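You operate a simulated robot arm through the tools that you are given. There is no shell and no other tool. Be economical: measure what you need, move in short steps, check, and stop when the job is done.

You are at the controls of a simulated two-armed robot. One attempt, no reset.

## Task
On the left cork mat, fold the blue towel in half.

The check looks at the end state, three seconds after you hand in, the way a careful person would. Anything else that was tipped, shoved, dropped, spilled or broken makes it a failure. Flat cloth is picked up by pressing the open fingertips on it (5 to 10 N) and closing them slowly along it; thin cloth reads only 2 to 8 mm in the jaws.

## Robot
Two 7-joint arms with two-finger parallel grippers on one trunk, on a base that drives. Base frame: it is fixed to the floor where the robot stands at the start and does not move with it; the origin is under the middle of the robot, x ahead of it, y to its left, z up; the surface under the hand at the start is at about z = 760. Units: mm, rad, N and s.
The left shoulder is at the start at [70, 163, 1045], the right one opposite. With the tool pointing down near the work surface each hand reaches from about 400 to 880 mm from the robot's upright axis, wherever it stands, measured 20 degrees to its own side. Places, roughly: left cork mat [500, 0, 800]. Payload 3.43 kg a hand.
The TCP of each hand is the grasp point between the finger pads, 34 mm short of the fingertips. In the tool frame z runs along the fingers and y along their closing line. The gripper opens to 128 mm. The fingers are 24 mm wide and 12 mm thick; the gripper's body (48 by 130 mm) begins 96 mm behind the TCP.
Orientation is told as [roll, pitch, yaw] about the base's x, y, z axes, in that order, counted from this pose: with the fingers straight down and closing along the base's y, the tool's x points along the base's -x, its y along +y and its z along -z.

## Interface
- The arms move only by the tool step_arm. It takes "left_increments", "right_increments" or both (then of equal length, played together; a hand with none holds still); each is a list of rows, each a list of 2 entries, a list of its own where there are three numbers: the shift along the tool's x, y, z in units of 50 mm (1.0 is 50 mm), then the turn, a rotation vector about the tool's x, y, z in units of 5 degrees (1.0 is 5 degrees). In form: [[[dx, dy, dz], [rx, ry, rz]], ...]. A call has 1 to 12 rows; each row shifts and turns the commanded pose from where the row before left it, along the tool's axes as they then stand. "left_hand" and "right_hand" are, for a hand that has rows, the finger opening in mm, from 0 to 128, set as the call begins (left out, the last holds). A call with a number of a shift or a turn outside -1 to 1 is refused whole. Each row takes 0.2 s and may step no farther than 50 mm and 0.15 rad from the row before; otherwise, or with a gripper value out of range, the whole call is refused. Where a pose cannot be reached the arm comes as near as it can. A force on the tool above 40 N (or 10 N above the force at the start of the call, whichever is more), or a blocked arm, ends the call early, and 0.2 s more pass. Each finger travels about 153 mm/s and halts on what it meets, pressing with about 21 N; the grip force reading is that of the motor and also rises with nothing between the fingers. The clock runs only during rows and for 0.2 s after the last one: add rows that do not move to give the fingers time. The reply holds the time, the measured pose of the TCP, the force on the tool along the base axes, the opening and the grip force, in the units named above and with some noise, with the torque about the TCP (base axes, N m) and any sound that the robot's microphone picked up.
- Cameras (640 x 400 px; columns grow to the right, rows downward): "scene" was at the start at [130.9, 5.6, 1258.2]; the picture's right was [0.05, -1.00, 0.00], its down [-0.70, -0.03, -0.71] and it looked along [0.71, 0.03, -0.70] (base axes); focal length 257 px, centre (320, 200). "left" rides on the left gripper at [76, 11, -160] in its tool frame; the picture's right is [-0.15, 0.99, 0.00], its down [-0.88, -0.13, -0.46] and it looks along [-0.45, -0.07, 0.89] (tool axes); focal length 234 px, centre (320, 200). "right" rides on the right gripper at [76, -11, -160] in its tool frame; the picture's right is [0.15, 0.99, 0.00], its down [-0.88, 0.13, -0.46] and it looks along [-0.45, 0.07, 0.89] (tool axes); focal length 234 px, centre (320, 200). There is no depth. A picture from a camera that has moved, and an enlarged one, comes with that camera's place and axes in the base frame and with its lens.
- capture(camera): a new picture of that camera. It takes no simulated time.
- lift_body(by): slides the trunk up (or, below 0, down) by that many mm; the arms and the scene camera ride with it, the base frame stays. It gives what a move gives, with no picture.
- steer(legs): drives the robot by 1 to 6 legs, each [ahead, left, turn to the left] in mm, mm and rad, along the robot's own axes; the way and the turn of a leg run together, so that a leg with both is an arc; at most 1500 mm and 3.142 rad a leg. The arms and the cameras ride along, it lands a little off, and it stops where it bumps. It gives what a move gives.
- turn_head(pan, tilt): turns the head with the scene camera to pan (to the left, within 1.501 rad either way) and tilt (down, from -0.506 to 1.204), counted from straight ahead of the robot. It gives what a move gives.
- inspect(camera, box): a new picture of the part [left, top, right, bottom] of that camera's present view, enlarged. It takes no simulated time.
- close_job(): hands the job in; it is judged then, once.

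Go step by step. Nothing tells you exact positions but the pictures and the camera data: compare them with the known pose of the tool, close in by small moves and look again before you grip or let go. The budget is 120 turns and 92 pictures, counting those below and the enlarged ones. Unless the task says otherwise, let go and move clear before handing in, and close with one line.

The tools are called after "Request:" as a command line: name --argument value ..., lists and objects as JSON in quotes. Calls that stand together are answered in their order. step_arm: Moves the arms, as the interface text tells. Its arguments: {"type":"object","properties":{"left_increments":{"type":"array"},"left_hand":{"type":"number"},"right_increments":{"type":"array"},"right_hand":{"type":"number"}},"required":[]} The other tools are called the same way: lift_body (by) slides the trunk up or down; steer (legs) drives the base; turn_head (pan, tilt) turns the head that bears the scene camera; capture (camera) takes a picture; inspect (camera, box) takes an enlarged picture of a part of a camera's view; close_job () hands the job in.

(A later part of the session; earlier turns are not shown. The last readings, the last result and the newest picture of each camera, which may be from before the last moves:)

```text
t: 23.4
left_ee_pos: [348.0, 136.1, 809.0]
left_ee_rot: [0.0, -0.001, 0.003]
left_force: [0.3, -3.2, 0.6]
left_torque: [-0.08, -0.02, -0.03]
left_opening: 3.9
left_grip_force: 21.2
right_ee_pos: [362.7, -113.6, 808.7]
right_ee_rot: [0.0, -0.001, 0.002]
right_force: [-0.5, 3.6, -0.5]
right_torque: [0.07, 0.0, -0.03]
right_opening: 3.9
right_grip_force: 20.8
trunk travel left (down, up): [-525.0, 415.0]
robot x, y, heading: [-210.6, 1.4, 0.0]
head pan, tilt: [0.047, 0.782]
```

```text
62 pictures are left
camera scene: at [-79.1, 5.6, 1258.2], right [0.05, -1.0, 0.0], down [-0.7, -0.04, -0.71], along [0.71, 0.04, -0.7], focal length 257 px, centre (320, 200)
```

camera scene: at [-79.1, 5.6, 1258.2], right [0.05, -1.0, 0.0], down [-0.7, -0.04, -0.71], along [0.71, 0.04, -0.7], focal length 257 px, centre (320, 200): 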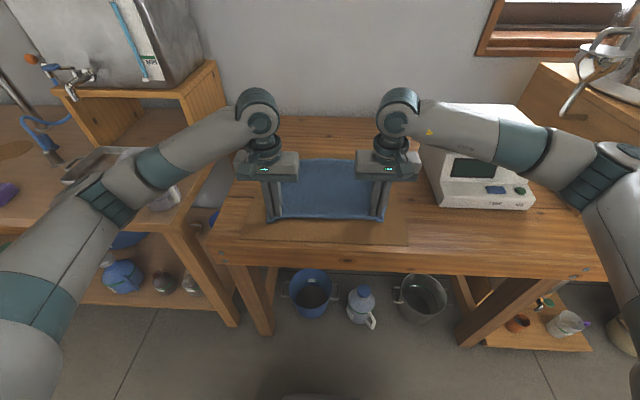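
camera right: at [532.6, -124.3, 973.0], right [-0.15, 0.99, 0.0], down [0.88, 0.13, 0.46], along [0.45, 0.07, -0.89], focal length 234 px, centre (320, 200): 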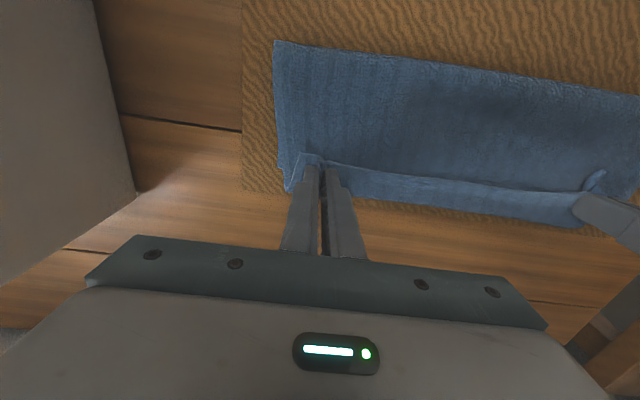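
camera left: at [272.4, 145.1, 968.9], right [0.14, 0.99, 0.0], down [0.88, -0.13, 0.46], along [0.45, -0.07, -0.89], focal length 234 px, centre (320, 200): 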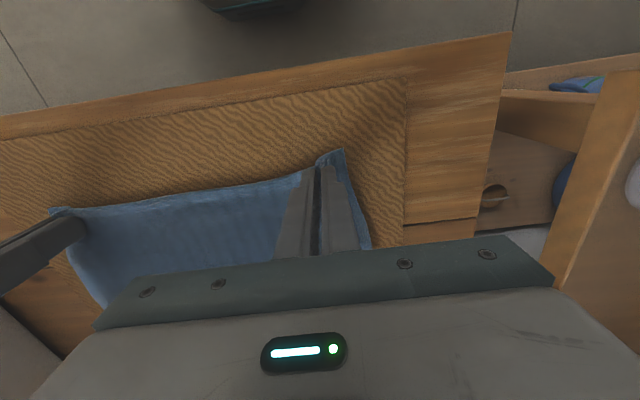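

The towel is laid back. I lower the last few mm so the fingers touch lightly, then open them along the cloth to smooth the puckers out.

Request:
step_arm --left_increments '[[[0, 0, 0.08], [0, 0, 0]], [[0, 0, 0.07], [0, 0, 0]], [[0, 0, 0], [0, 0, 0]]]' --right_increments '[[[0, 0, 0.08], [0, 0, 0]], [[0, 0, 0.07], [0, 0, 0]], [[0, 0, 0], [0, 0, 0]]]'

Request:
step_arm --left_increments '[[[0, 0, 0], [0, 0, 0]], [[0, 0, 0], [0, 0, 0]]]' --right_increments '[[[0, 0, 0], [0, 0, 0]], [[0, 0, 0], [0, 0, 0]]]' --left_hand 20 --right_hand 20

Request:
step_arm --left_increments '[[[0, 0, 0], [0, 0, 0]], [[0, 0, 0], [0, 0, 0]]]' --right_increments '[[[0, 0, 0], [0, 0, 0]], [[0, 0, 0], [0, 0, 0]]]' --left_hand 44 --right_hand 44

Request:
step_arm --left_increments '[[[0, 0, -0.5], [0, 0, 0]], [[0, 0, -1], [0, 0, 0]], [[0, 0, -0.5], [0, 0, 0]], [[0, 0, 0], [0, 0, 0]]]' --right_increments '[[[0, 0, -0.5], [0, 0, 0]], [[0, 0, -1], [0, 0, 0]], [[0, 0, -0.5], [0, 0, 0]], [[0, 0, 0], [0, 0, 0]]]'

Request:
capture --camera "left"

Request:
capture --camera "right"

```text
t: 24.1
left_ee_pos: [348.4, 133.8, 802.3]
left_ee_rot: [0.0, 0.001, 0.005]
left_force: [-0.2, -2.1, 1.4]
left_torque: [-0.1, 0.0, -0.03]
left_opening: 4.0
left_grip_force: 21.0
right_ee_pos: [363.6, -113.0, 801.2]
right_ee_rot: [-0.001, 0.001, 0.002]
right_force: [-0.8, 1.6, 3.0]
right_torque: [0.04, -0.02, 0.03]
right_opening: 4.2
right_grip_force: 21.0
trunk travel left (down, up): [-525.0, 415.0]
robot x, y, heading: [-210.7, 1.9, -0.001]
head pan, tilt: [0.047, 0.782]
```

```text
t: 24.8
left_ee_pos: [347.2, 135.0, 802.4]
left_ee_rot: [-0.001, 0.0, 0.004]
left_force: [0.0, 0.3, 1.6]
left_torque: [0.02, -0.01, -0.01]
left_opening: 20.1
left_grip_force: 0.0
right_ee_pos: [361.9, -112.9, 799.8]
right_ee_rot: [0.001, 0.0, 0.0]
right_force: [0.7, -1.1, 3.9]
right_torque: [-0.03, -0.03, -0.01]
right_opening: 19.6
right_grip_force: 0.0
trunk travel left (down, up): [-525.0, 415.0]
robot x, y, heading: [-205.8, -3.4, 0.0]
head pan, tilt: [0.047, 0.782]
```

```text
t: 25.4
left_ee_pos: [348.8, 135.9, 801.1]
left_ee_rot: [0.0, 0.0, 0.004]
left_force: [0.1, -0.3, 1.3]
left_torque: [0.01, 0.0, -0.02]
left_opening: 43.6
left_grip_force: 0.2
right_ee_pos: [363.7, -112.6, 800.4]
right_ee_rot: [0.0, 0.001, 0.001]
right_force: [-0.1, 0.3, 4.0]
right_torque: [-0.01, -0.01, 0.0]
right_opening: 42.4
right_grip_force: 0.1
trunk travel left (down, up): [-525.0, 415.0]
robot x, y, heading: [-213.0, -1.7, -0.002]
head pan, tilt: [0.047, 0.782]
```

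```text
t: 26.4
left_ee_pos: [347.4, 137.0, 901.8]
left_ee_rot: [-0.002, 0.002, 0.003]
left_force: [0.3, 0.4, 0.0]
left_torque: [-0.04, -0.02, -0.01]
left_opening: 44.1
left_grip_force: 0.0
right_ee_pos: [363.0, -112.2, 899.6]
right_ee_rot: [0.001, 0.0, 0.002]
right_force: [0.0, 0.5, -0.1]
right_torque: [0.03, -0.01, 0.0]
right_opening: 43.9
right_grip_force: 0.0
trunk travel left (down, up): [-525.0, 415.0]
robot x, y, heading: [-210.4, 3.2, 0.004]
head pan, tilt: [0.047, 0.782]
```

```text
61 pictures are left
camera left: at [271.5, 146.3, 1061.8], right [0.14, 0.99, 0.0], down [0.88, -0.13, 0.45], along [0.45, -0.06, -0.89], focal length 234 px, centre (320, 200)
```

left: 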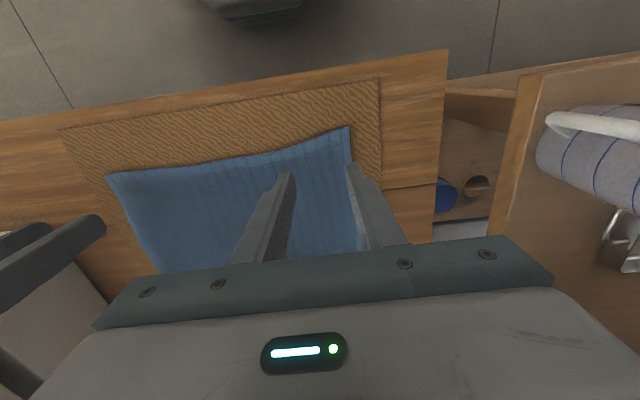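

```text
60 pictures are left
camera right: at [287.0, -123.5, 1059.7], right [-0.15, 0.99, 0.0], down [0.88, 0.13, 0.46], along [0.45, 0.07, -0.89], focal length 234 px, centre (320, 200)
```

right: 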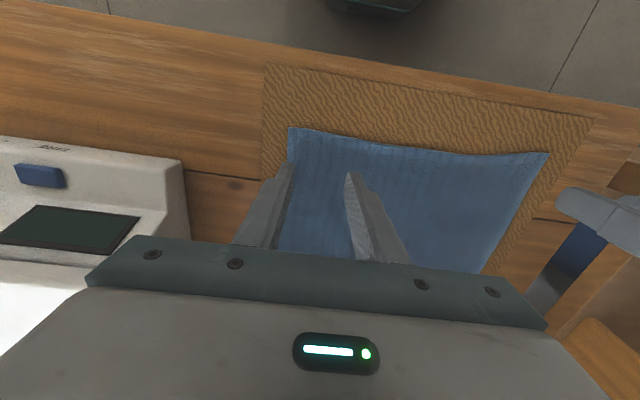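

The towel is flat again, with front corners at about left (327, 177) and right (343, −151). I turn both hands 90° so the fingers close across the front edge.

Request:
step_arm --left_increments '[[[0, 0, 0], [0, 0, 1]], [[0, 0, 0], [0, 0, 1]], [[0, 0, 0], [0, 0, 1]], [[0, 0, 0], [0, 0, 1]], [[0, 0, 0], [0, 0, 1]], [[0, 0, 0], [0, 0, 1]], [[0, 0, 0], [0, 0, 1]], [[0, 0, 0], [0, 0, 1]], [[0, 0, 0], [0, 0, 1]], [[0, 0, 0], [0, 0, 0]]]' --right_increments '[[[0, 0, 0], [0, 0, -1]], [[0, 0, 0], [0, 0, -1]], [[0, 0, 0], [0, 0, -1]], [[0, 0, 0], [0, 0, -1]], [[0, 0, 0], [0, 0, -1]], [[0, 0, 0], [0, 0, -1]], [[0, 0, 0], [0, 0, -1]], [[0, 0, 0], [0, 0, -1]], [[0, 0, 0], [0, 0, -1]], [[0, 0, 0], [0, 0, 0]]]'

Request:
step_arm --left_increments '[[[0, 0, 0], [0, 0, 1]], [[0, 0, 0], [0, 0, 1]], [[0, 0, 0], [0, 0, 1]], [[0, 0, 0], [0, 0, 1]], [[0, 0, 0], [0, 0, 1]], [[0, 0, 0], [0, 0, 1]], [[0, 0, 0], [0, 0, 1]], [[0, 0, 0], [0, 0, 1]], [[0, 0, 0], [0, 0, 1]], [[0, 0, 0], [0, 0, 0]]]' --right_increments '[[[0, 0, 0], [0, 0, -1]], [[0, 0, 0], [0, 0, -1]], [[0, 0, 0], [0, 0, -1]], [[0, 0, 0], [0, 0, -1]], [[0, 0, 0], [0, 0, -1]], [[0, 0, 0], [0, 0, -1]], [[0, 0, 0], [0, 0, -1]], [[0, 0, 0], [0, 0, -1]], [[0, 0, 0], [0, 0, -1]], [[0, 0, 0], [0, 0, 0]]]' --left_hand 30 --right_hand 30

Request:
capture --camera "left"

Request:
capture --camera "right"

Request:
capture --camera "scene"

```text
t: 28.6
left_ee_pos: [348.8, 136.4, 902.2]
left_ee_rot: [0.0, 0.001, -0.782]
left_force: [0.2, -0.8, -0.9]
left_torque: [-0.04, 0.03, 0.0]
left_opening: 43.9
left_grip_force: 0.1
right_ee_pos: [362.8, -111.0, 900.1]
right_ee_rot: [0.002, 0.001, 0.789]
right_force: [-1.1, -0.5, 1.4]
right_torque: [-0.01, -0.03, 0.01]
right_opening: 44.1
right_grip_force: 0.0
trunk travel left (down, up): [-525.0, 415.0]
robot x, y, heading: [-210.9, -3.3, 0.003]
head pan, tilt: [0.047, 0.782]
```

```text
t: 30.8
left_ee_pos: [349.2, 136.0, 901.5]
left_ee_rot: [-0.001, 0.0, -1.566]
left_force: [0.6, -1.0, -0.3]
left_torque: [-0.01, 0.02, 0.0]
left_opening: 29.9
left_grip_force: 0.0
right_ee_pos: [301.8, -120.7, 885.0]
right_ee_rot: [0.001, -0.002, 1.353]
right_force: [0.4, -0.4, -0.3]
right_torque: [0.02, 0.03, -0.01]
right_opening: 30.0
right_grip_force: 0.1
right hand out of reach, approached as far as the arm can: row 6, 7, 8, 9
trunk travel left (down, up): [-525.0, 415.0]
robot x, y, heading: [-212.3, -2.8, 0.007]
head pan, tilt: [0.047, 0.782]
```

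```text
59 pictures are left
camera left: at [360.1, 210.2, 1061.3], right [0.99, -0.14, 0.0], down [-0.13, -0.88, 0.46], along [-0.07, -0.45, -0.89], focal length 234 px, centre (320, 200)
```

left: 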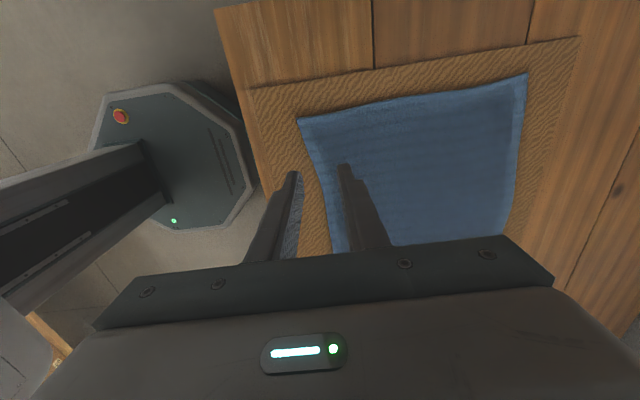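

```text
58 pictures are left
camera right: at [296.0, -197.8, 1045.7], right [-1.0, 0.07, 0.0], down [0.06, 0.89, 0.46], along [0.03, 0.45, -0.89], focal length 234 px, centre (320, 200)
```

right: 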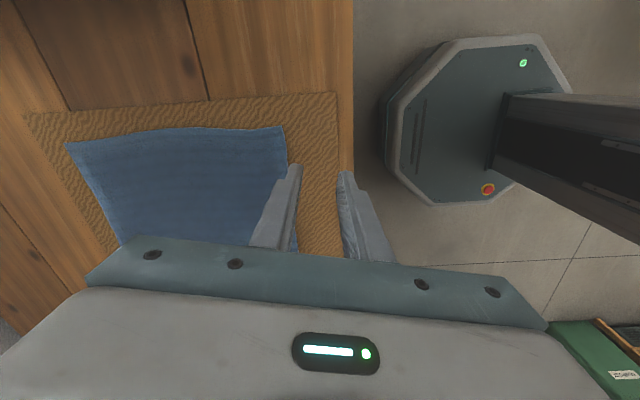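

```text
57 pictures are left
camera scene: at [-79.0, 5.5, 1258.2], right [0.05, -1.0, 0.0], down [-0.7, -0.04, -0.71], along [0.71, 0.04, -0.7], focal length 257 px, centre (320, 200)
```

scene: 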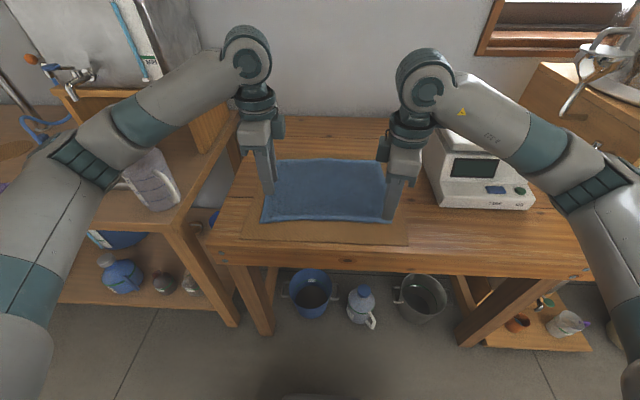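

The left hand turned fine, but the right wrist hits a limit that way. I turn the right hand the other way, where the closing line is the same.

Request:
step_arm --right_increments '[[[0, 0, 0], [0, 0, 1]], [[0, 0, 0], [0, 0, 1]], [[0, 0, 0], [0, 0, 1]], [[0, 0, 0], [0, 0, 1]], [[0, 0, 0], [0, 0, 1]], [[0, 0, 0], [0, 0, 1]], [[0, 0, 0], [0, 0, 1]], [[0, 0, 0], [0, 0, 1]], [[0, 0, 0], [0, 0, 1]], [[0, 0, 0], [0, 0, 1]], [[0, 0, 0], [0, 0, 1]], [[0, 0, 0], [0, 0, 1]]]'

Request:
step_arm --right_increments '[[[0, 0, 0], [0, 0, 1]], [[0, 0, 0], [0, 0, 1]], [[0, 0, 0], [0, 0, 1]], [[0, 0, 0], [0, 0, 1]], [[0, 0, 0], [0, 0, 1]], [[0, 0, 0], [0, 0, 1]], [[0, 0, 0], [0, 0, 1]], [[0, 0, 0], [0, 0, 1]], [[0, 0, 0], [0, 0, 1]], [[0, 0, 0], [0, 0, 1]], [[0, 0, 0], [0, 0, 1]], [[0, 0, 0], [0, 0, 1]]]'

Request:
step_arm --right_increments '[[[0, 0, 0], [0, 0, 1]], [[0, 0, 0], [0, 0, 1]], [[0, 0, 0], [0, 0, 1]], [[0, 0, 0], [0, 0, 1]], [[0, 0, 0], [0, 0, 1]], [[0, 0, 0], [0, 0, 1]], [[0, 0, 0], [0, 0, 1]], [[0, 0, 0], [0, 0, 1]], [[0, 0, 0], [0, 0, 1]], [[0, 0, 0], [0, 0, 0]]]'

```text
t: 33.4
left_ee_pos: [349.2, 136.1, 901.1]
left_ee_rot: [0.0, 0.002, -1.567]
left_force: [-0.6, -0.5, 0.7]
left_torque: [0.01, 0.01, -0.01]
left_opening: 29.8
left_grip_force: 0.1
right_ee_pos: [301.2, -122.0, 886.1]
right_ee_rot: [-0.001, 0.0, 0.307]
right_force: [-0.4, -0.3, 0.7]
right_torque: [0.0, -0.02, -0.02]
right_opening: 30.0
right_grip_force: 0.1
trunk travel left (down, up): [-525.0, 415.0]
robot x, y, heading: [-210.3, -2.9, 0.005]
head pan, tilt: [0.047, 0.782]
```

```text
t: 36.0
left_ee_pos: [350.2, 135.4, 900.9]
left_ee_rot: [-0.001, 0.0, -1.566]
left_force: [0.1, -0.5, 0.2]
left_torque: [0.02, -0.02, -0.03]
left_opening: 29.9
left_grip_force: 0.0
right_ee_pos: [302.1, -122.7, 885.6]
right_ee_rot: [0.001, 0.0, -0.742]
right_force: [-0.2, 0.5, 0.0]
right_torque: [0.02, 0.04, 0.0]
right_opening: 29.8
right_grip_force: 0.0
trunk travel left (down, up): [-525.0, 415.0]
robot x, y, heading: [-209.0, -0.8, 0.008]
head pan, tilt: [0.047, 0.782]
```

```text
t: 38.1
left_ee_pos: [348.8, 135.6, 902.6]
left_ee_rot: [-0.002, -0.001, -1.568]
left_force: [-0.6, -0.4, 0.1]
left_torque: [0.01, 0.02, 0.02]
left_opening: 30.0
left_grip_force: 0.0
right_ee_pos: [302.0, -123.4, 885.9]
right_ee_rot: [0.0, 0.0, -1.527]
right_force: [0.7, -0.3, 1.2]
right_torque: [0.05, -0.01, -0.02]
right_opening: 29.8
right_grip_force: 0.1
trunk travel left (down, up): [-525.0, 415.0]
robot x, y, heading: [-213.8, 1.1, 0.001]
head pan, tilt: [0.047, 0.782]
```

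Both hands now close along x. I move each over its corner, stopping about 20 mm above the cloth.

Request:
step_arm --left_increments '[[[0.14, 0, 0], [0, 0, 0]], [[0.14, 0, 0.4], [0, 0, 0]], [[0.14, 0, 0.6], [0, 0, 0]], [[0, 0, 0.6], [0, 0, 0]], [[0, 0, 0], [0, 0, 0]]]' --right_increments '[[[-0.08, 0.6, 0], [0, 0, 0.5]], [[-0.08, 0.64, 0.2], [0, 0, 0]], [[0, 0, 0.55], [0, 0, 0]], [[0, 0, 0.55], [0, 0, 0]], [[0, 0, 0], [0, 0, 0]]]'

Request:
capture --camera "left"

Request:
capture --camera "right"

```text
t: 39.4
left_ee_pos: [349.2, 157.6, 823.0]
left_ee_rot: [-0.001, 0.0, -1.569]
left_force: [-0.4, 0.0, -0.7]
left_torque: [-0.02, 0.0, -0.01]
left_opening: 30.1
left_grip_force: 0.0
right_ee_pos: [364.7, -131.8, 821.8]
right_ee_rot: [-0.001, 0.0, -1.569]
right_force: [-0.8, -0.6, 0.2]
right_torque: [-0.01, -0.02, -0.01]
right_opening: 29.9
right_grip_force: 0.1
trunk travel left (down, up): [-525.0, 415.0]
robot x, y, heading: [-212.4, -1.1, -0.002]
head pan, tilt: [0.047, 0.782]
```

```text
56 pictures are left
camera left: at [359.3, 231.3, 982.8], right [0.99, -0.14, 0.0], down [-0.13, -0.88, 0.46], along [-0.07, -0.45, -0.89], focal length 234 px, centre (320, 200)
```

left: 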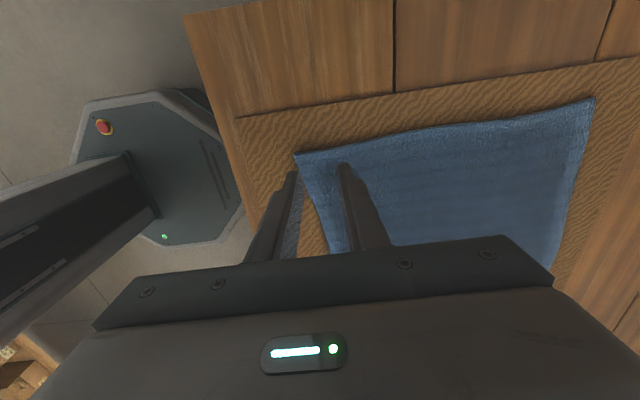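

```text
55 pictures are left
camera right: at [351.7, -54.2, 981.4], right [0.99, 0.15, 0.0], down [0.13, -0.88, 0.46], along [0.07, -0.45, -0.89], focal length 234 px, centre (320, 200)
```

right: 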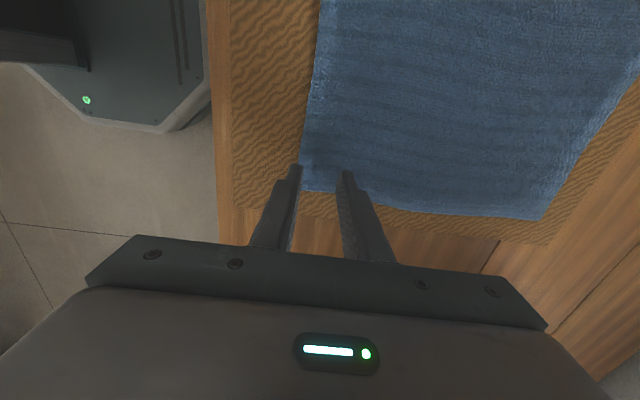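

The outer fingers just overlap the edge on both sides. I nudge the right hand 3 mm forward and lower to contact.

Request:
step_arm --left_increments '[[[0, 0, 0.15], [0, 0, 0]], [[0, 0, 0.12], [0, 0, 0]], [[0, 0, 0.1], [0, 0, 0]], [[0, 0, 0.05], [0, 0, 0]], [[0, 0, 0], [0, 0, 0]]]' --right_increments '[[[0, 0.06, 0.15], [0, 0, 0]], [[0, 0, 0.12], [0, 0, 0]], [[0, 0, 0.1], [0, 0, 0]], [[0, 0, 0.05], [0, 0, 0]], [[0, 0, 0], [0, 0, 0]]]'

Request:
step_arm --left_increments '[[[0, 0, 0.04], [0, 0, 0]], [[0, 0, 0], [0, 0, 0]]]' --right_increments '[[[0, 0, 0.04], [0, 0, 0]], [[0, 0, 0], [0, 0, 0]]]'

```text
t: 40.5
left_ee_pos: [349.3, 157.9, 802.4]
left_ee_rot: [0.001, 0.0, -1.568]
left_force: [0.5, -0.5, 2.4]
left_torque: [0.0, -0.02, 0.02]
left_opening: 30.0
left_grip_force: 0.5
right_ee_pos: [366.3, -129.0, 800.8]
right_ee_rot: [0.002, -0.001, -1.57]
right_force: [1.5, 0.4, 7.6]
right_torque: [-0.01, -0.06, -0.01]
right_opening: 29.9
right_grip_force: 0.1
trunk travel left (down, up): [-525.0, 415.0]
robot x, y, heading: [-209.4, 3.0, 0.0]
head pan, tilt: [0.047, 0.782]
```

```text
t: 41.1
left_ee_pos: [348.0, 158.0, 800.1]
left_ee_rot: [0.001, -0.001, -1.566]
left_force: [2.2, -0.5, 6.6]
left_torque: [-0.07, -0.1, -0.01]
left_opening: 30.1
left_grip_force: 0.4
right_ee_pos: [366.9, -129.0, 800.0]
right_ee_rot: [0.004, 0.002, -1.569]
right_force: [6.2, -1.3, 23.1]
right_torque: [-0.02, -0.08, -0.02]
right_opening: 29.6
right_grip_force: 0.0
trunk travel left (down, up): [-525.0, 415.0]
robot x, y, heading: [-205.3, -0.8, 0.0]
head pan, tilt: [0.047, 0.782]
```

The right hand presses too hard at 23 N, so I ease it by about 2 mm and check before closing.

Request:
step_arm --left_increments '[[[0, 0, 0.01], [0, 0, 0]], [[0, 0, 0], [0, 0, 0]]]' --right_increments '[[[0, 0, -0.038], [0, 0, 0]], [[0, 0, 0], [0, 0, 0]]]'

Request:
step_arm --left_increments '[[[0, 0, 0], [0, 0, 0]], [[0, 0, 0], [0, 0, 0]]]' --right_increments '[[[0, 0, 0], [0, 0, 0]], [[0, 0, 0], [0, 0, 0]]]' --left_hand 24 --right_hand 24

Request:
step_arm --left_increments '[[[0, 0, 0], [0, 0, 0]], [[0, 0, 0], [0, 0, 0]]]' --right_increments '[[[0, 0, 0], [0, 0, 0]], [[0, 0, 0], [0, 0, 0]]]' --left_hand 18 --right_hand 18

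Request:
capture --camera "left"

Request:
capture --camera "right"

```text
t: 41.8
left_ee_pos: [348.5, 158.7, 799.7]
left_ee_rot: [0.004, 0.0, -1.568]
left_force: [4.7, 0.0, 17.0]
left_torque: [-0.02, -0.26, -0.02]
left_opening: 30.1
left_grip_force: 0.2
right_ee_pos: [365.6, -129.2, 800.4]
right_ee_rot: [0.003, -0.001, -1.57]
right_force: [5.1, 0.0, 14.3]
right_torque: [-0.02, -0.17, -0.01]
right_opening: 29.7
right_grip_force: 0.1
trunk travel left (down, up): [-525.0, 415.0]
robot x, y, heading: [-206.0, -0.4, 0.001]
head pan, tilt: [0.047, 0.782]
```

```text
t: 42.4
left_ee_pos: [346.7, 157.0, 799.8]
left_ee_rot: [0.002, -0.001, -1.566]
left_force: [-2.2, 0.4, 20.2]
left_torque: [0.02, -0.03, 0.0]
left_opening: 21.9
left_grip_force: 0.1
right_ee_pos: [364.6, -128.3, 800.6]
right_ee_rot: [0.002, -0.001, -1.567]
right_force: [-0.2, 0.7, 9.3]
right_torque: [0.02, 0.02, 0.0]
right_opening: 22.7
right_grip_force: 0.0
trunk travel left (down, up): [-525.0, 415.0]
robot x, y, heading: [-210.7, -2.4, 0.001]
head pan, tilt: [0.047, 0.782]
```

```text
t: 43.0
left_ee_pos: [346.4, 157.5, 800.5]
left_ee_rot: [0.001, 0.001, -1.566]
left_force: [-1.6, -0.1, 21.3]
left_torque: [0.03, -0.05, 0.01]
left_opening: 15.0
left_grip_force: 0.0
right_ee_pos: [364.6, -128.5, 801.5]
right_ee_rot: [0.001, 0.0, -1.57]
right_force: [-0.6, 0.4, 5.9]
right_torque: [0.04, -0.01, 0.01]
right_opening: 16.8
right_grip_force: 0.1
trunk travel left (down, up): [-525.0, 415.0]
robot x, y, heading: [-212.0, 1.0, 0.001]
head pan, tilt: [0.047, 0.782]
```

```text
54 pictures are left
camera left: at [357.2, 231.9, 960.1], right [0.99, -0.14, 0.0], down [-0.13, -0.88, 0.46], along [-0.06, -0.45, -0.89], focal length 234 px, centre (320, 200)
```

left: 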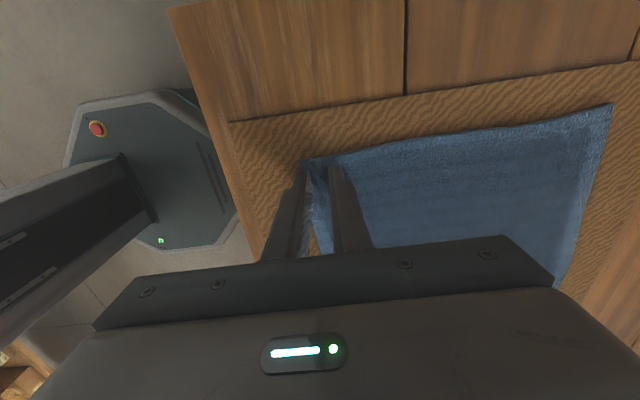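

```text
53 pictures are left
camera right: at [352.2, -52.8, 960.7], right [0.99, 0.15, 0.0], down [0.13, -0.88, 0.46], along [0.07, -0.45, -0.89], focal length 234 px, centre (320, 200)
```

right: 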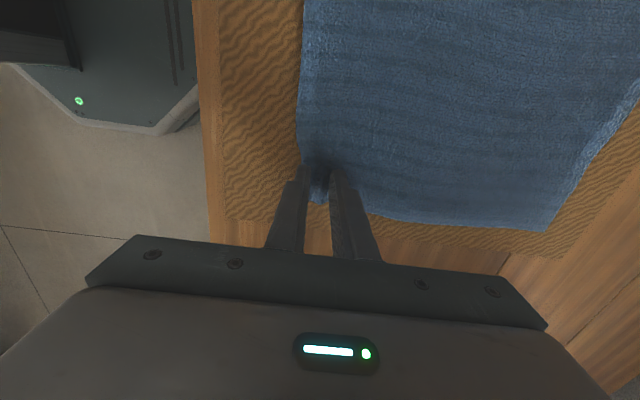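

The cloth is starting to rise between the fingers. I ease the left hand a touch and continue closing.

Request:
step_arm --left_increments '[[[0, 0, -0.025], [0, 0, 0]], [[0, 0, 0], [0, 0, 0]]]' --right_increments '[[[0, 0, 0.008], [0, 0, 0]], [[0, 0, 0], [0, 0, 0]]]' --left_hand 12 --right_hand 12

Request:
step_arm --left_increments '[[[0, 0, 0], [0, 0, 0]], [[0, 0, 0], [0, 0, 0]]]' --right_increments '[[[0, 0, 0], [0, 0, 0]], [[0, 0, 0], [0, 0, 0]]]' --left_hand 6 --right_hand 6

Request:
step_arm --left_increments '[[[0, 0, 0], [0, 0, 0]], [[0, 0, 0], [0, 0, 0]], [[0, 0, 0], [0, 0, 0]]]' --right_increments '[[[0, 0, 0], [0, 0, 0]], [[0, 0, 0], [0, 0, 0]], [[0, 0, 0], [0, 0, 0]]]' --left_hand 0 --right_hand 0

Request:
capture --camera "left"

Request:
capture --camera "right"

```text
t: 43.5
left_ee_pos: [347.4, 157.5, 800.1]
left_ee_rot: [-0.001, -0.002, -1.567]
left_force: [-1.5, -1.4, 15.4]
left_torque: [-0.03, -0.07, 0.01]
left_opening: 10.9
left_grip_force: 0.0
right_ee_pos: [365.7, -128.8, 800.4]
right_ee_rot: [0.002, 0.001, -1.571]
right_force: [-1.5, -0.3, 9.5]
right_torque: [0.0, 0.01, 0.0]
right_opening: 11.3
right_grip_force: 0.0
trunk travel left (down, up): [-525.0, 415.0]
robot x, y, heading: [-210.6, -4.5, 0.005]
head pan, tilt: [0.047, 0.782]
```

```text
t: 44.1
left_ee_pos: [347.5, 158.3, 800.4]
left_ee_rot: [-0.001, -0.001, -1.568]
left_force: [-0.8, -0.6, 13.1]
left_torque: [-0.02, -0.07, 0.01]
left_opening: 6.9
left_grip_force: 1.4
right_ee_pos: [365.0, -129.2, 801.2]
right_ee_rot: [0.002, 0.0, -1.57]
right_force: [0.0, -1.2, 10.9]
right_torque: [-0.01, 0.0, 0.02]
right_opening: 6.9
right_grip_force: 1.1
trunk travel left (down, up): [-525.0, 415.0]
robot x, y, heading: [-210.5, -5.6, 0.003]
head pan, tilt: [0.047, 0.782]
```

```text
t: 45.0
left_ee_pos: [345.9, 158.0, 800.7]
left_ee_rot: [0.002, -0.001, -1.567]
left_force: [1.1, -0.5, 11.6]
left_torque: [-0.02, -0.14, 0.03]
left_opening: 4.5
left_grip_force: 21.2
right_ee_pos: [365.6, -129.3, 800.7]
right_ee_rot: [0.001, -0.001, -1.57]
right_force: [0.1, -0.4, 12.4]
right_torque: [-0.03, 0.02, -0.03]
right_opening: 4.0
right_grip_force: 21.0
trunk travel left (down, up): [-525.0, 415.0]
robot x, y, heading: [-210.2, -3.7, 0.0]
head pan, tilt: [0.047, 0.782]
```

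```text
52 pictures are left
camera left: at [358.0, 232.3, 960.4], right [0.99, -0.14, 0.0], down [-0.13, -0.88, 0.46], along [-0.06, -0.45, -0.89], focal length 234 px, centre (320, 200)
```

left: 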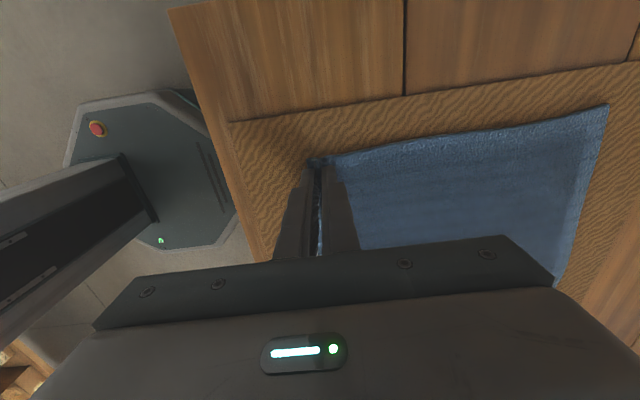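

```text
51 pictures are left
camera right: at [352.9, -52.6, 960.4], right [0.99, 0.15, 0.0], down [0.13, -0.88, 0.46], along [0.07, -0.45, -0.89], focal length 234 px, centre (320, 200)
```

right: 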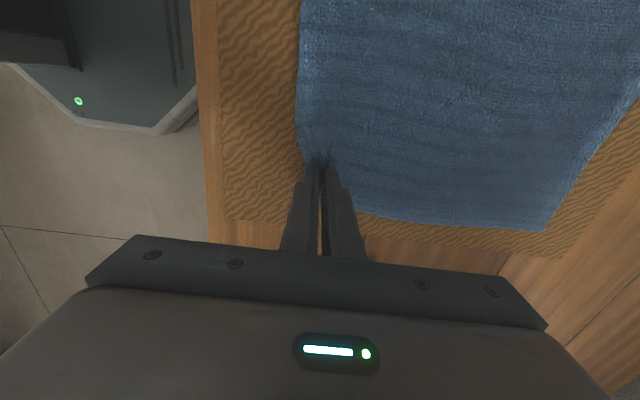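

Both jaws hold the edge at about 4 mm. I lift 40 mm and check.

Request:
step_arm --left_increments '[[[0, 0, -0.15], [0, 0, 0]], [[0, 0.05, -0.2], [0, 0, 0]], [[0, 0.1, -0.25], [0, 0, 0]], [[0, 0.15, -0.25], [0, 0, 0]], [[0, 0, 0], [0, 0, 0]]]' --right_increments '[[[0, 0, -0.15], [0, 0, 0]], [[0, 0.05, -0.2], [0, 0, 0]], [[0, 0.1, -0.25], [0, 0, 0]], [[0, 0.15, -0.25], [0, 0, 0]], [[0, 0, 0], [0, 0, 0]]]'

Request:
capture --camera "left"

Request:
capture --camera "right"

Request:
inspect --camera "scene" --box '[230, 130, 430, 263]'

```text
t: 46.1
left_ee_pos: [364.9, 157.5, 840.4]
left_ee_rot: [-0.002, -0.001, -1.565]
left_force: [0.6, -0.3, 0.0]
left_torque: [-0.01, 0.0, 0.03]
left_opening: 4.1
left_grip_force: 21.3
right_ee_pos: [381.8, -129.4, 842.1]
right_ee_rot: [-0.001, -0.001, -1.569]
right_force: [-0.1, 0.3, -0.2]
right_torque: [0.01, -0.01, 0.04]
right_opening: 3.9
right_grip_force: 21.2
trunk travel left (down, up): [-525.0, 415.0]
robot x, y, heading: [-211.0, 1.1, -0.0]
head pan, tilt: [0.047, 0.782]
```

```text
50 pictures are left
camera left: at [374.9, 231.4, 1001.3], right [0.99, -0.14, 0.0], down [-0.13, -0.88, 0.46], along [-0.07, -0.45, -0.89], focal length 234 px, centre (320, 200)
```

left: 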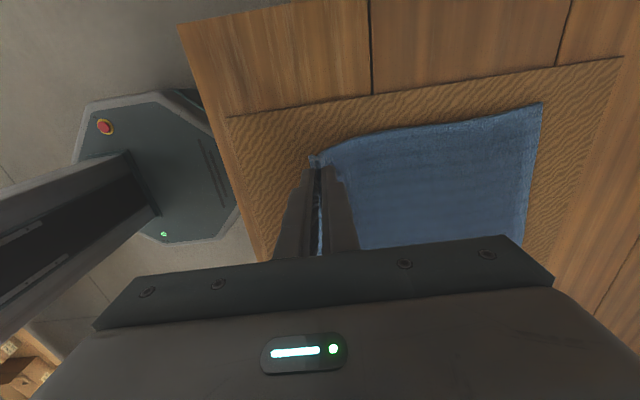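

```text
49 pictures are left
camera right: at [371.1, -52.6, 1001.9], right [0.99, 0.15, 0.0], down [0.13, -0.88, 0.46], along [0.07, -0.45, -0.89], focal length 234 px, centre (320, 200)
```

right: 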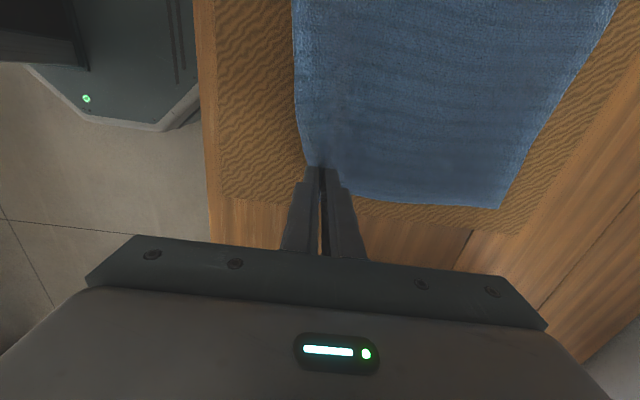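

```text
3.01 times, centred on (330, 196) of scene
camera zoom: at [-78.9, 5.7, 1258.2], right [0.05, -1.0, 0.0], down [-0.7, -0.04, -0.71], along [0.71, 0.04, -0.71], focal length 773 px, centre (290, 210)
```

zoom: 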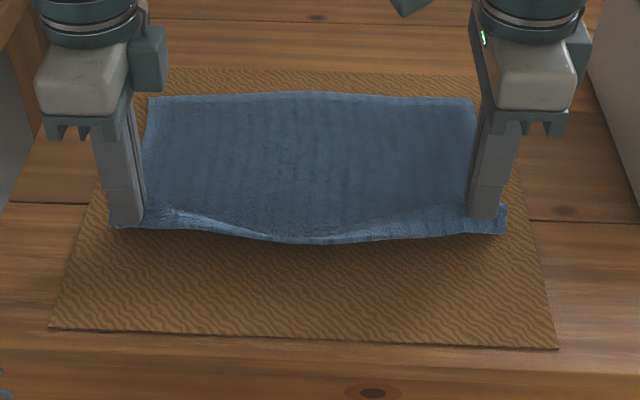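

Both corners are up and the edge is held. The towel's back edge is now at about x 577 on the left and 594 on the right. I carry the edge up to the middle, then drive the base forward about 100 mm for reach, so I can tilt the hands while laying the edge down.

Request:
step_arm --left_increments '[[[0, 0.24, -0.34], [0, 0, 0]], [[0, 0.36, -0.26], [0, 0, 0]], [[0, 0.4, -0.18], [0, 0, 0]], [[0, 0.4, -0.1], [0, 0, 0]], [[0, 0.3, -0.05], [0, 0, 0]], [[0, 0, 0], [0, 0, 0]]]' --right_increments '[[[0, 0.24, -0.34], [0, 0, 0]], [[0, 0.36, -0.26], [0, 0, 0]], [[0, 0.4, -0.18], [0, 0, 0]], [[0, 0.4, -0.1], [0, 0, 0]], [[0, 0.3, -0.05], [0, 0, 0]], [[0, 0, 0], [0, 0, 0]]]'

Request:
steer --legs '[[100, 0, 0]]'

Request:
capture --camera "scene"

Request:
capture --camera "left"

Request:
capture --camera "right"

```text
t: 47.5
left_ee_pos: [449.0, 157.6, 887.9]
left_ee_rot: [-0.001, 0.001, -1.569]
left_force: [-0.1, -0.2, 0.5]
left_torque: [0.0, 0.0, -0.02]
left_opening: 4.0
left_grip_force: 21.0
right_ee_pos: [467.0, -128.9, 888.6]
right_ee_rot: [0.0, -0.001, -1.57]
right_force: [-1.2, -0.5, 0.3]
right_torque: [0.02, 0.04, 0.03]
right_opening: 4.4
right_grip_force: 21.4
trunk travel left (down, up): [-525.0, 415.0]
robot x, y, heading: [-209.3, -3.6, -0.001]
head pan, tilt: [0.047, 0.782]
```

```text
t: 48.7
left_ee_pos: [549.4, 159.1, 887.0]
left_ee_rot: [-0.001, -0.001, -1.567]
left_force: [0.4, -0.4, -1.0]
left_torque: [0.03, 0.06, -0.02]
left_opening: 4.2
left_grip_force: 21.3
right_ee_pos: [569.0, -126.8, 887.8]
right_ee_rot: [-0.002, -0.001, -1.565]
right_force: [-0.4, 0.8, 0.1]
right_torque: [0.0, 0.0, 0.0]
right_opening: 3.9
right_grip_force: 21.1
trunk travel left (down, up): [-525.0, 415.0]
robot x, y, heading: [-109.6, 0.5, 0.009]
head pan, tilt: [0.047, 0.782]
```

```text
47 pictures are left
camera scene: at [22.6, 6.4, 1258.1], right [0.05, -1.0, 0.0], down [-0.7, -0.04, -0.71], along [0.71, 0.04, -0.71], focal length 257 px, centre (320, 200)
```

scene: 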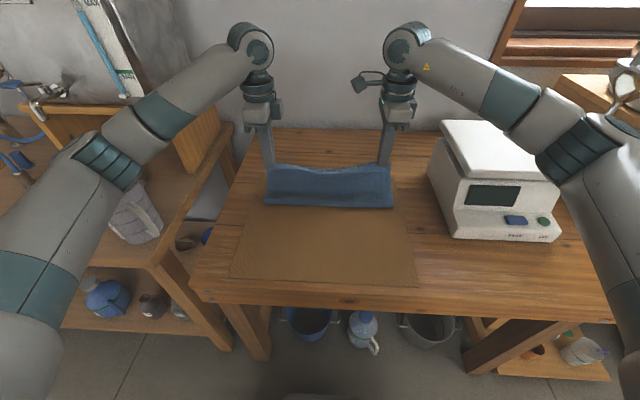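

```text
46 pictures are left
camera left: at [560.6, 234.6, 1047.1], right [0.99, -0.14, 0.0], down [-0.12, -0.88, 0.46], along [-0.07, -0.45, -0.89], focal length 234 px, centre (320, 200)
```

left: 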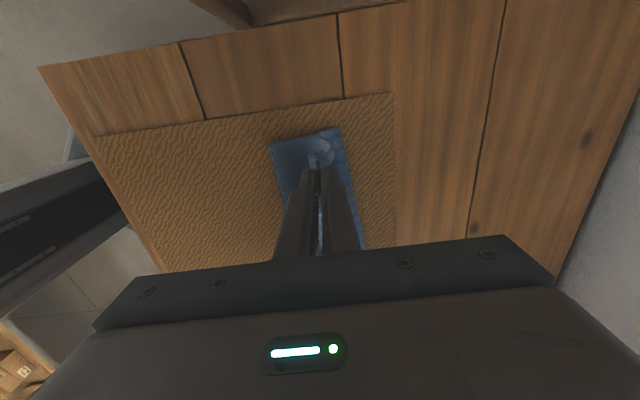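

```text
45 pictures are left
camera right: at [555.9, -50.5, 1047.8], right [0.99, 0.15, 0.0], down [0.14, -0.88, 0.46], along [0.07, -0.45, -0.89], focal length 234 px, centre (320, 200)
```

right: 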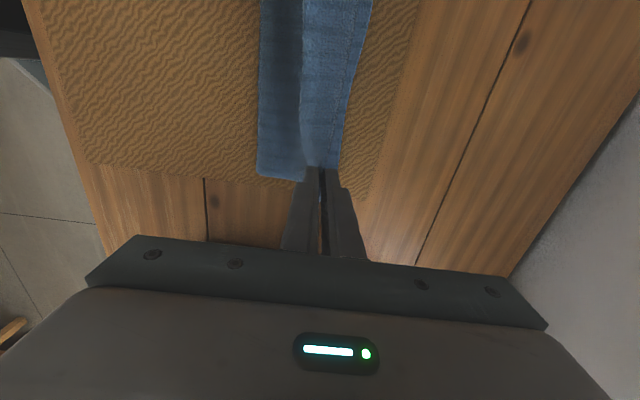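

Carried at this height, the edge went a bit beyond the arc and peeled up the fold (fold now at x ≈ 489 instead of ≈ 447). I bring the hands back onto the arc and start tilting them about the fingertips, so the edge leads forward.

Request:
step_arm --left_increments '[[[0, -0.35, 0.1], [0, 0, 0]], [[0, -0.35, 0.1], [0, 0, 0]], [[0, 0, 0.16], [0, 0, 0]], [[0, 0.059, 0], [1, 0, 0]], [[0, 0.059, 0], [1, 0, 0]], [[0, 0.059, 0], [1, 0, 0]], [[0, 0.059, 0], [1, 0, 0]], [[0, 0.059, 0], [1, 0, 0]], [[0, 0.059, 0], [1, 0, 0]], [[0, 0, 0], [0, 0, 0]]]' --right_increments '[[[0, -0.35, 0.1], [0, 0, 0]], [[0, -0.35, 0.1], [0, 0, 0]], [[0, 0, 0.16], [0, 0, 0]], [[0, 0.059, 0], [1, 0, 0]], [[0, 0.059, 0], [1, 0, 0]], [[0, 0.059, 0], [1, 0, 0]], [[0, 0.059, 0], [1, 0, 0]], [[0, 0.059, 0], [1, 0, 0]], [[0, 0.059, 0], [1, 0, 0]], [[0, 0, 0], [0, 0, 0]]]'

Request:
capture --camera "scene"

Request:
capture --camera "left"

```text
t: 50.9
left_ee_pos: [530.2, 160.4, 865.6]
left_ee_rot: [-0.525, -0.001, -1.566]
left_force: [0.4, 0.7, -0.1]
left_torque: [0.01, -0.05, -0.01]
left_opening: 4.0
left_grip_force: 20.7
right_ee_pos: [548.0, -126.2, 866.4]
right_ee_rot: [-0.524, -0.001, -1.565]
right_force: [0.3, 0.0, 0.1]
right_torque: [0.03, -0.06, 0.0]
right_opening: 3.9
right_grip_force: 21.1
trunk travel left (down, up): [-525.0, 415.0]
robot x, y, heading: [-111.0, -0.3, 0.009]
head pan, tilt: [0.047, 0.782]
```

```text
44 pictures are left
camera scene: at [21.4, 6.3, 1258.3], right [0.05, -1.0, 0.0], down [-0.7, -0.04, -0.71], along [0.71, 0.04, -0.7], focal length 257 px, centre (320, 200)
```

scene: 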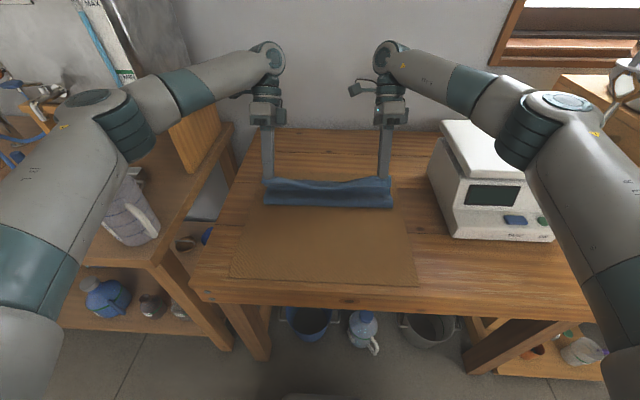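

```text
43 pictures are left
camera left: at [619.4, 235.0, 999.0], right [0.86, -0.14, -0.5], down [0.12, -0.88, 0.46], along [-0.5, -0.45, -0.74], focal length 234 px, centre (320, 200)
```

left: 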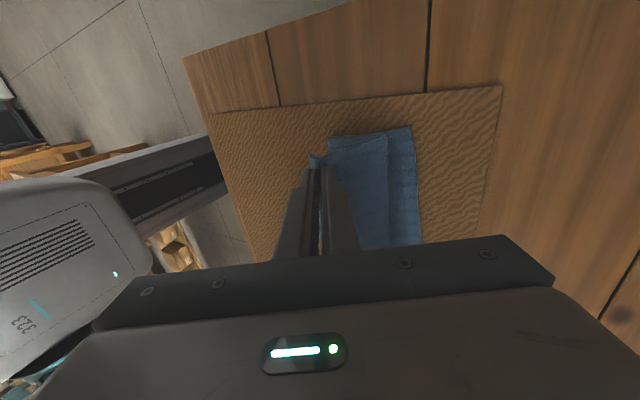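

The tilt works well: 30° is reached on both sides. There's still a belly of cloth ahead of the fingers, so I go back over the fold's middle, tilt further to 60° there with the cloth hanging straight, and then lay it.

Request:
step_arm --left_increments '[[[0, -0.36, 0.05], [0, 0, 0]], [[0, -0.36, 0.05], [0, 0, 0]], [[0, -0.36, 0.05], [0, 0, 0]], [[0, -0.36, 0.05], [0, 0, 0]], [[0, 0.059, 0], [1, 0, 0]], [[0, 0.059, 0], [1, 0, 0]], [[0, 0.059, 0], [1, 0, 0]], [[0, 0.059, 0], [1, 0, 0]], [[0, 0.059, 0], [1, 0, 0]], [[0, 0.059, 0], [1, 0, 0]], [[0, 0, 0], [0, 0, 0]]]' --right_increments '[[[0, -0.36, 0.05], [0, 0, 0]], [[0, -0.36, 0.05], [0, 0, 0]], [[0, -0.36, 0.05], [0, 0, 0]], [[0, -0.36, 0.05], [0, 0, 0]], [[0, 0.059, 0], [1, 0, 0]], [[0, 0.059, 0], [1, 0, 0]], [[0, 0.059, 0], [1, 0, 0]], [[0, 0.059, 0], [1, 0, 0]], [[0, 0.059, 0], [1, 0, 0]], [[0, 0.059, 0], [1, 0, 0]], [[0, 0, 0], [0, 0, 0]]]'

Request:
capture --camera "scene"

Request:
capture --camera "left"

```text
t: 53.3
left_ee_pos: [454.9, 161.0, 875.2]
left_ee_rot: [-1.043, -0.002, -1.562]
left_force: [0.0, -0.2, 0.2]
left_torque: [0.03, -0.05, -0.01]
left_opening: 3.6
left_grip_force: 21.3
left hand out of reach, approached as far as the arm can: row 10
right_ee_pos: [458.5, -127.3, 874.8]
right_ee_rot: [-1.045, 0.001, -1.565]
right_force: [0.4, 0.0, -0.3]
right_torque: [0.01, -0.07, 0.04]
right_opening: 3.8
right_grip_force: 21.4
right hand out of reach, approached as far as the arm can: row 9, 10
trunk travel left (down, up): [-525.0, 415.0]
robot x, y, heading: [-109.2, 0.8, 0.004]
head pan, tilt: [0.047, 0.782]
```

```text
42 pictures are left
camera scene: at [21.2, 6.6, 1258.3], right [0.05, -1.0, 0.0], down [-0.7, -0.04, -0.71], along [0.71, 0.04, -0.7], focal length 257 px, centre (320, 200)
```

scene: 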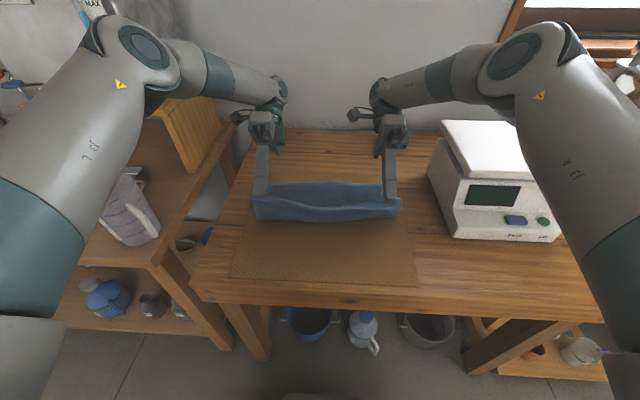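

```text
41 pictures are left
camera left: at [597.9, 236.8, 946.1], right [0.5, -0.14, -0.86], down [0.33, -0.88, 0.34], along [-0.8, -0.46, -0.39], focal length 234 px, centre (320, 200)
```

left: 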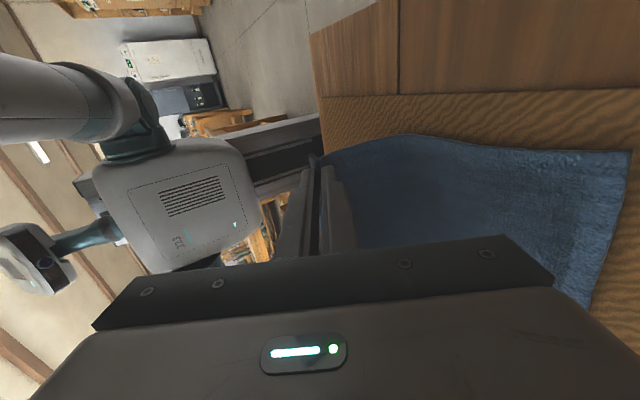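

60° is reached. I now follow the arc forward with the hands tilted, stopping about 50 mm above the surface to look.

Request:
step_arm --left_increments '[[[0, 0.076, -0.29], [0, 0, 0]], [[0, 0.076, -0.29], [0, 0, 0]], [[0, 0.35, -0.284], [0, 0, 0]], [[0, 0.35, -0.284], [0, 0, 0]], [[0, 0.356, -0.117], [0, 0, 0]], [[0, 0.356, -0.117], [0, 0, 0]], [[0, 0, 0], [0, 0, 0]]]' --right_increments '[[[0, 0.146, -0.41], [0, 0, 0]], [[0, 0.146, -0.41], [0, 0, 0]], [[0, 0.35, -0.284], [0, 0, 0]], [[0, 0.35, -0.284], [0, 0, 0]], [[0, 0.356, -0.117], [0, 0, 0]], [[0, 0.356, -0.117], [0, 0, 0]], [[0, 0, 0], [0, 0, 0]]]'

Request:
capture --camera "scene"

Request:
capture --camera "left"

Request:
capture --camera "right"

```text
t: 54.9
left_ee_pos: [467.9, 160.7, 820.2]
left_ee_rot: [-1.043, 0.0, -1.562]
left_force: [0.5, 0.2, 0.5]
left_torque: [-0.01, -0.05, -0.01]
left_opening: 3.6
left_grip_force: 21.0
left hand out of reach, approached as far as the arm can: row 1, 2, 3, 4, 5, 6
right_ee_pos: [468.7, -127.2, 821.8]
right_ee_rot: [-1.043, -0.001, -1.567]
right_force: [0.2, -0.4, 0.3]
right_torque: [0.01, -0.04, 0.02]
right_opening: 3.2
right_grip_force: 20.8
right hand out of reach, approached as far as the arm can: row 1, 2, 3, 4, 5, 6
trunk travel left (down, up): [-525.0, 415.0]
robot x, y, heading: [-108.1, -1.1, 0.011]
head pan, tilt: [0.047, 0.782]
```

```text
40 pictures are left
camera scene: at [21.2, 6.4, 1258.3], right [0.05, -1.0, 0.0], down [-0.7, -0.04, -0.71], along [0.71, 0.04, -0.7], focal length 257 px, centre (320, 200)
```

scene: 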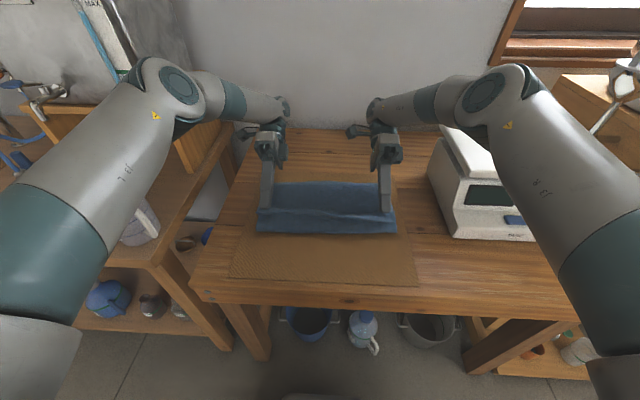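

```text
39 pictures are left
camera left: at [610.7, 236.1, 891.2], right [0.5, -0.14, -0.86], down [0.33, -0.88, 0.34], along [-0.8, -0.46, -0.39], focal length 234 px, centre (320, 200)
```

left: 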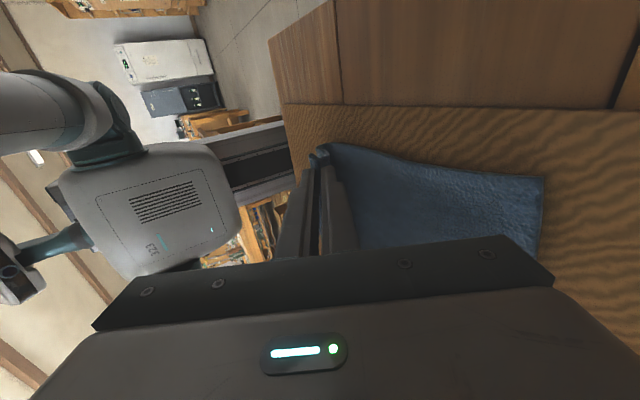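

```text
38 pictures are left
camera right: at [599.9, -50.6, 912.5], right [0.5, 0.15, -0.86], down [0.46, -0.88, 0.12], along [-0.73, -0.45, -0.51], focal length 234 px, centre (320, 200)
```

right: 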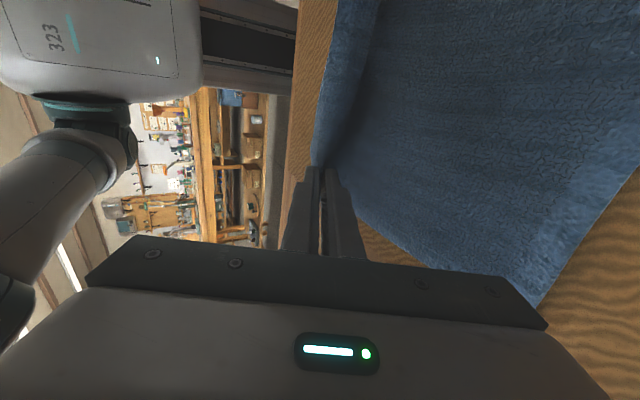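

The tilted hands are at their far reach limit, so I raise them back up and let the base drive provide the forward motion.

Request:
step_arm --left_increments '[[[0, -0.33, -0.19], [0, 0, 0]], [[0, -0.33, -0.19], [0, 0, 0]], [[0, -0.33, -0.19], [0, 0, 0]], [[0, 0, 0], [0, 0, 0]]]' --right_increments '[[[0, -0.33, -0.19], [0, 0, 0]], [[0, -0.33, -0.19], [0, 0, 0]], [[0, -0.33, -0.19], [0, 0, 0]], [[0, 0, 0], [0, 0, 0]]]'

Request:
steer --legs '[[60, 0, 0]]'

Request:
capture --camera "scene"

```text
t: 55.9
left_ee_pos: [455.7, 163.3, 875.0]
left_ee_rot: [-1.046, 0.001, -1.564]
left_force: [0.4, 0.0, -0.2]
left_torque: [-0.01, -0.06, -0.01]
left_opening: 3.7
left_grip_force: 20.9
left hand out of reach, approached as far as the arm can: row 2, 3
right_ee_pos: [459.7, -129.2, 875.4]
right_ee_rot: [-1.044, 0.001, -1.568]
right_force: [0.1, 0.6, -0.5]
right_torque: [0.01, -0.04, 0.02]
right_opening: 3.5
right_grip_force: 20.7
right hand out of reach, approached as far as the arm can: row 2, 3
trunk travel left (down, up): [-525.0, 415.0]
robot x, y, heading: [-109.8, -0.7, 0.004]
head pan, tilt: [0.047, 0.782]
```

```text
t: 56.9
left_ee_pos: [515.9, 163.6, 873.0]
left_ee_rot: [-1.047, 0.0, -1.564]
left_force: [-0.5, -0.2, 0.1]
left_torque: [-0.01, -0.01, -0.04]
left_opening: 3.8
left_grip_force: 21.2
right_ee_pos: [519.4, -127.8, 874.9]
right_ee_rot: [-1.044, 0.002, -1.566]
right_force: [0.4, 0.0, -0.5]
right_torque: [0.02, 0.0, -0.03]
right_opening: 3.8
right_grip_force: 21.0
trunk travel left (down, up): [-525.0, 415.0]
robot x, y, heading: [-46.5, 0.1, 0.012]
head pan, tilt: [0.047, 0.782]
```

```text
37 pictures are left
camera scene: at [82.9, 6.7, 1258.1], right [0.05, -1.0, 0.0], down [-0.7, -0.04, -0.71], along [0.71, 0.04, -0.71], focal length 257 px, centre (320, 200)
```

scene: 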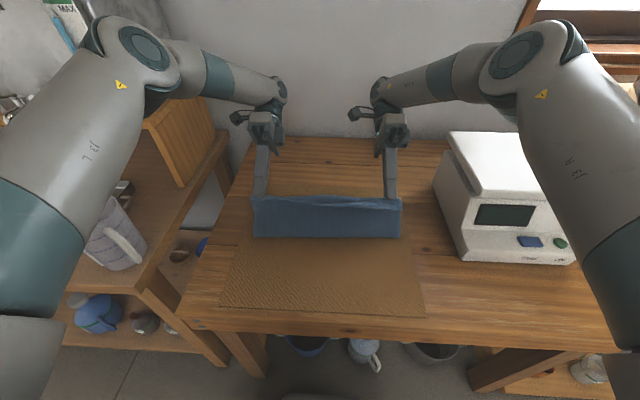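

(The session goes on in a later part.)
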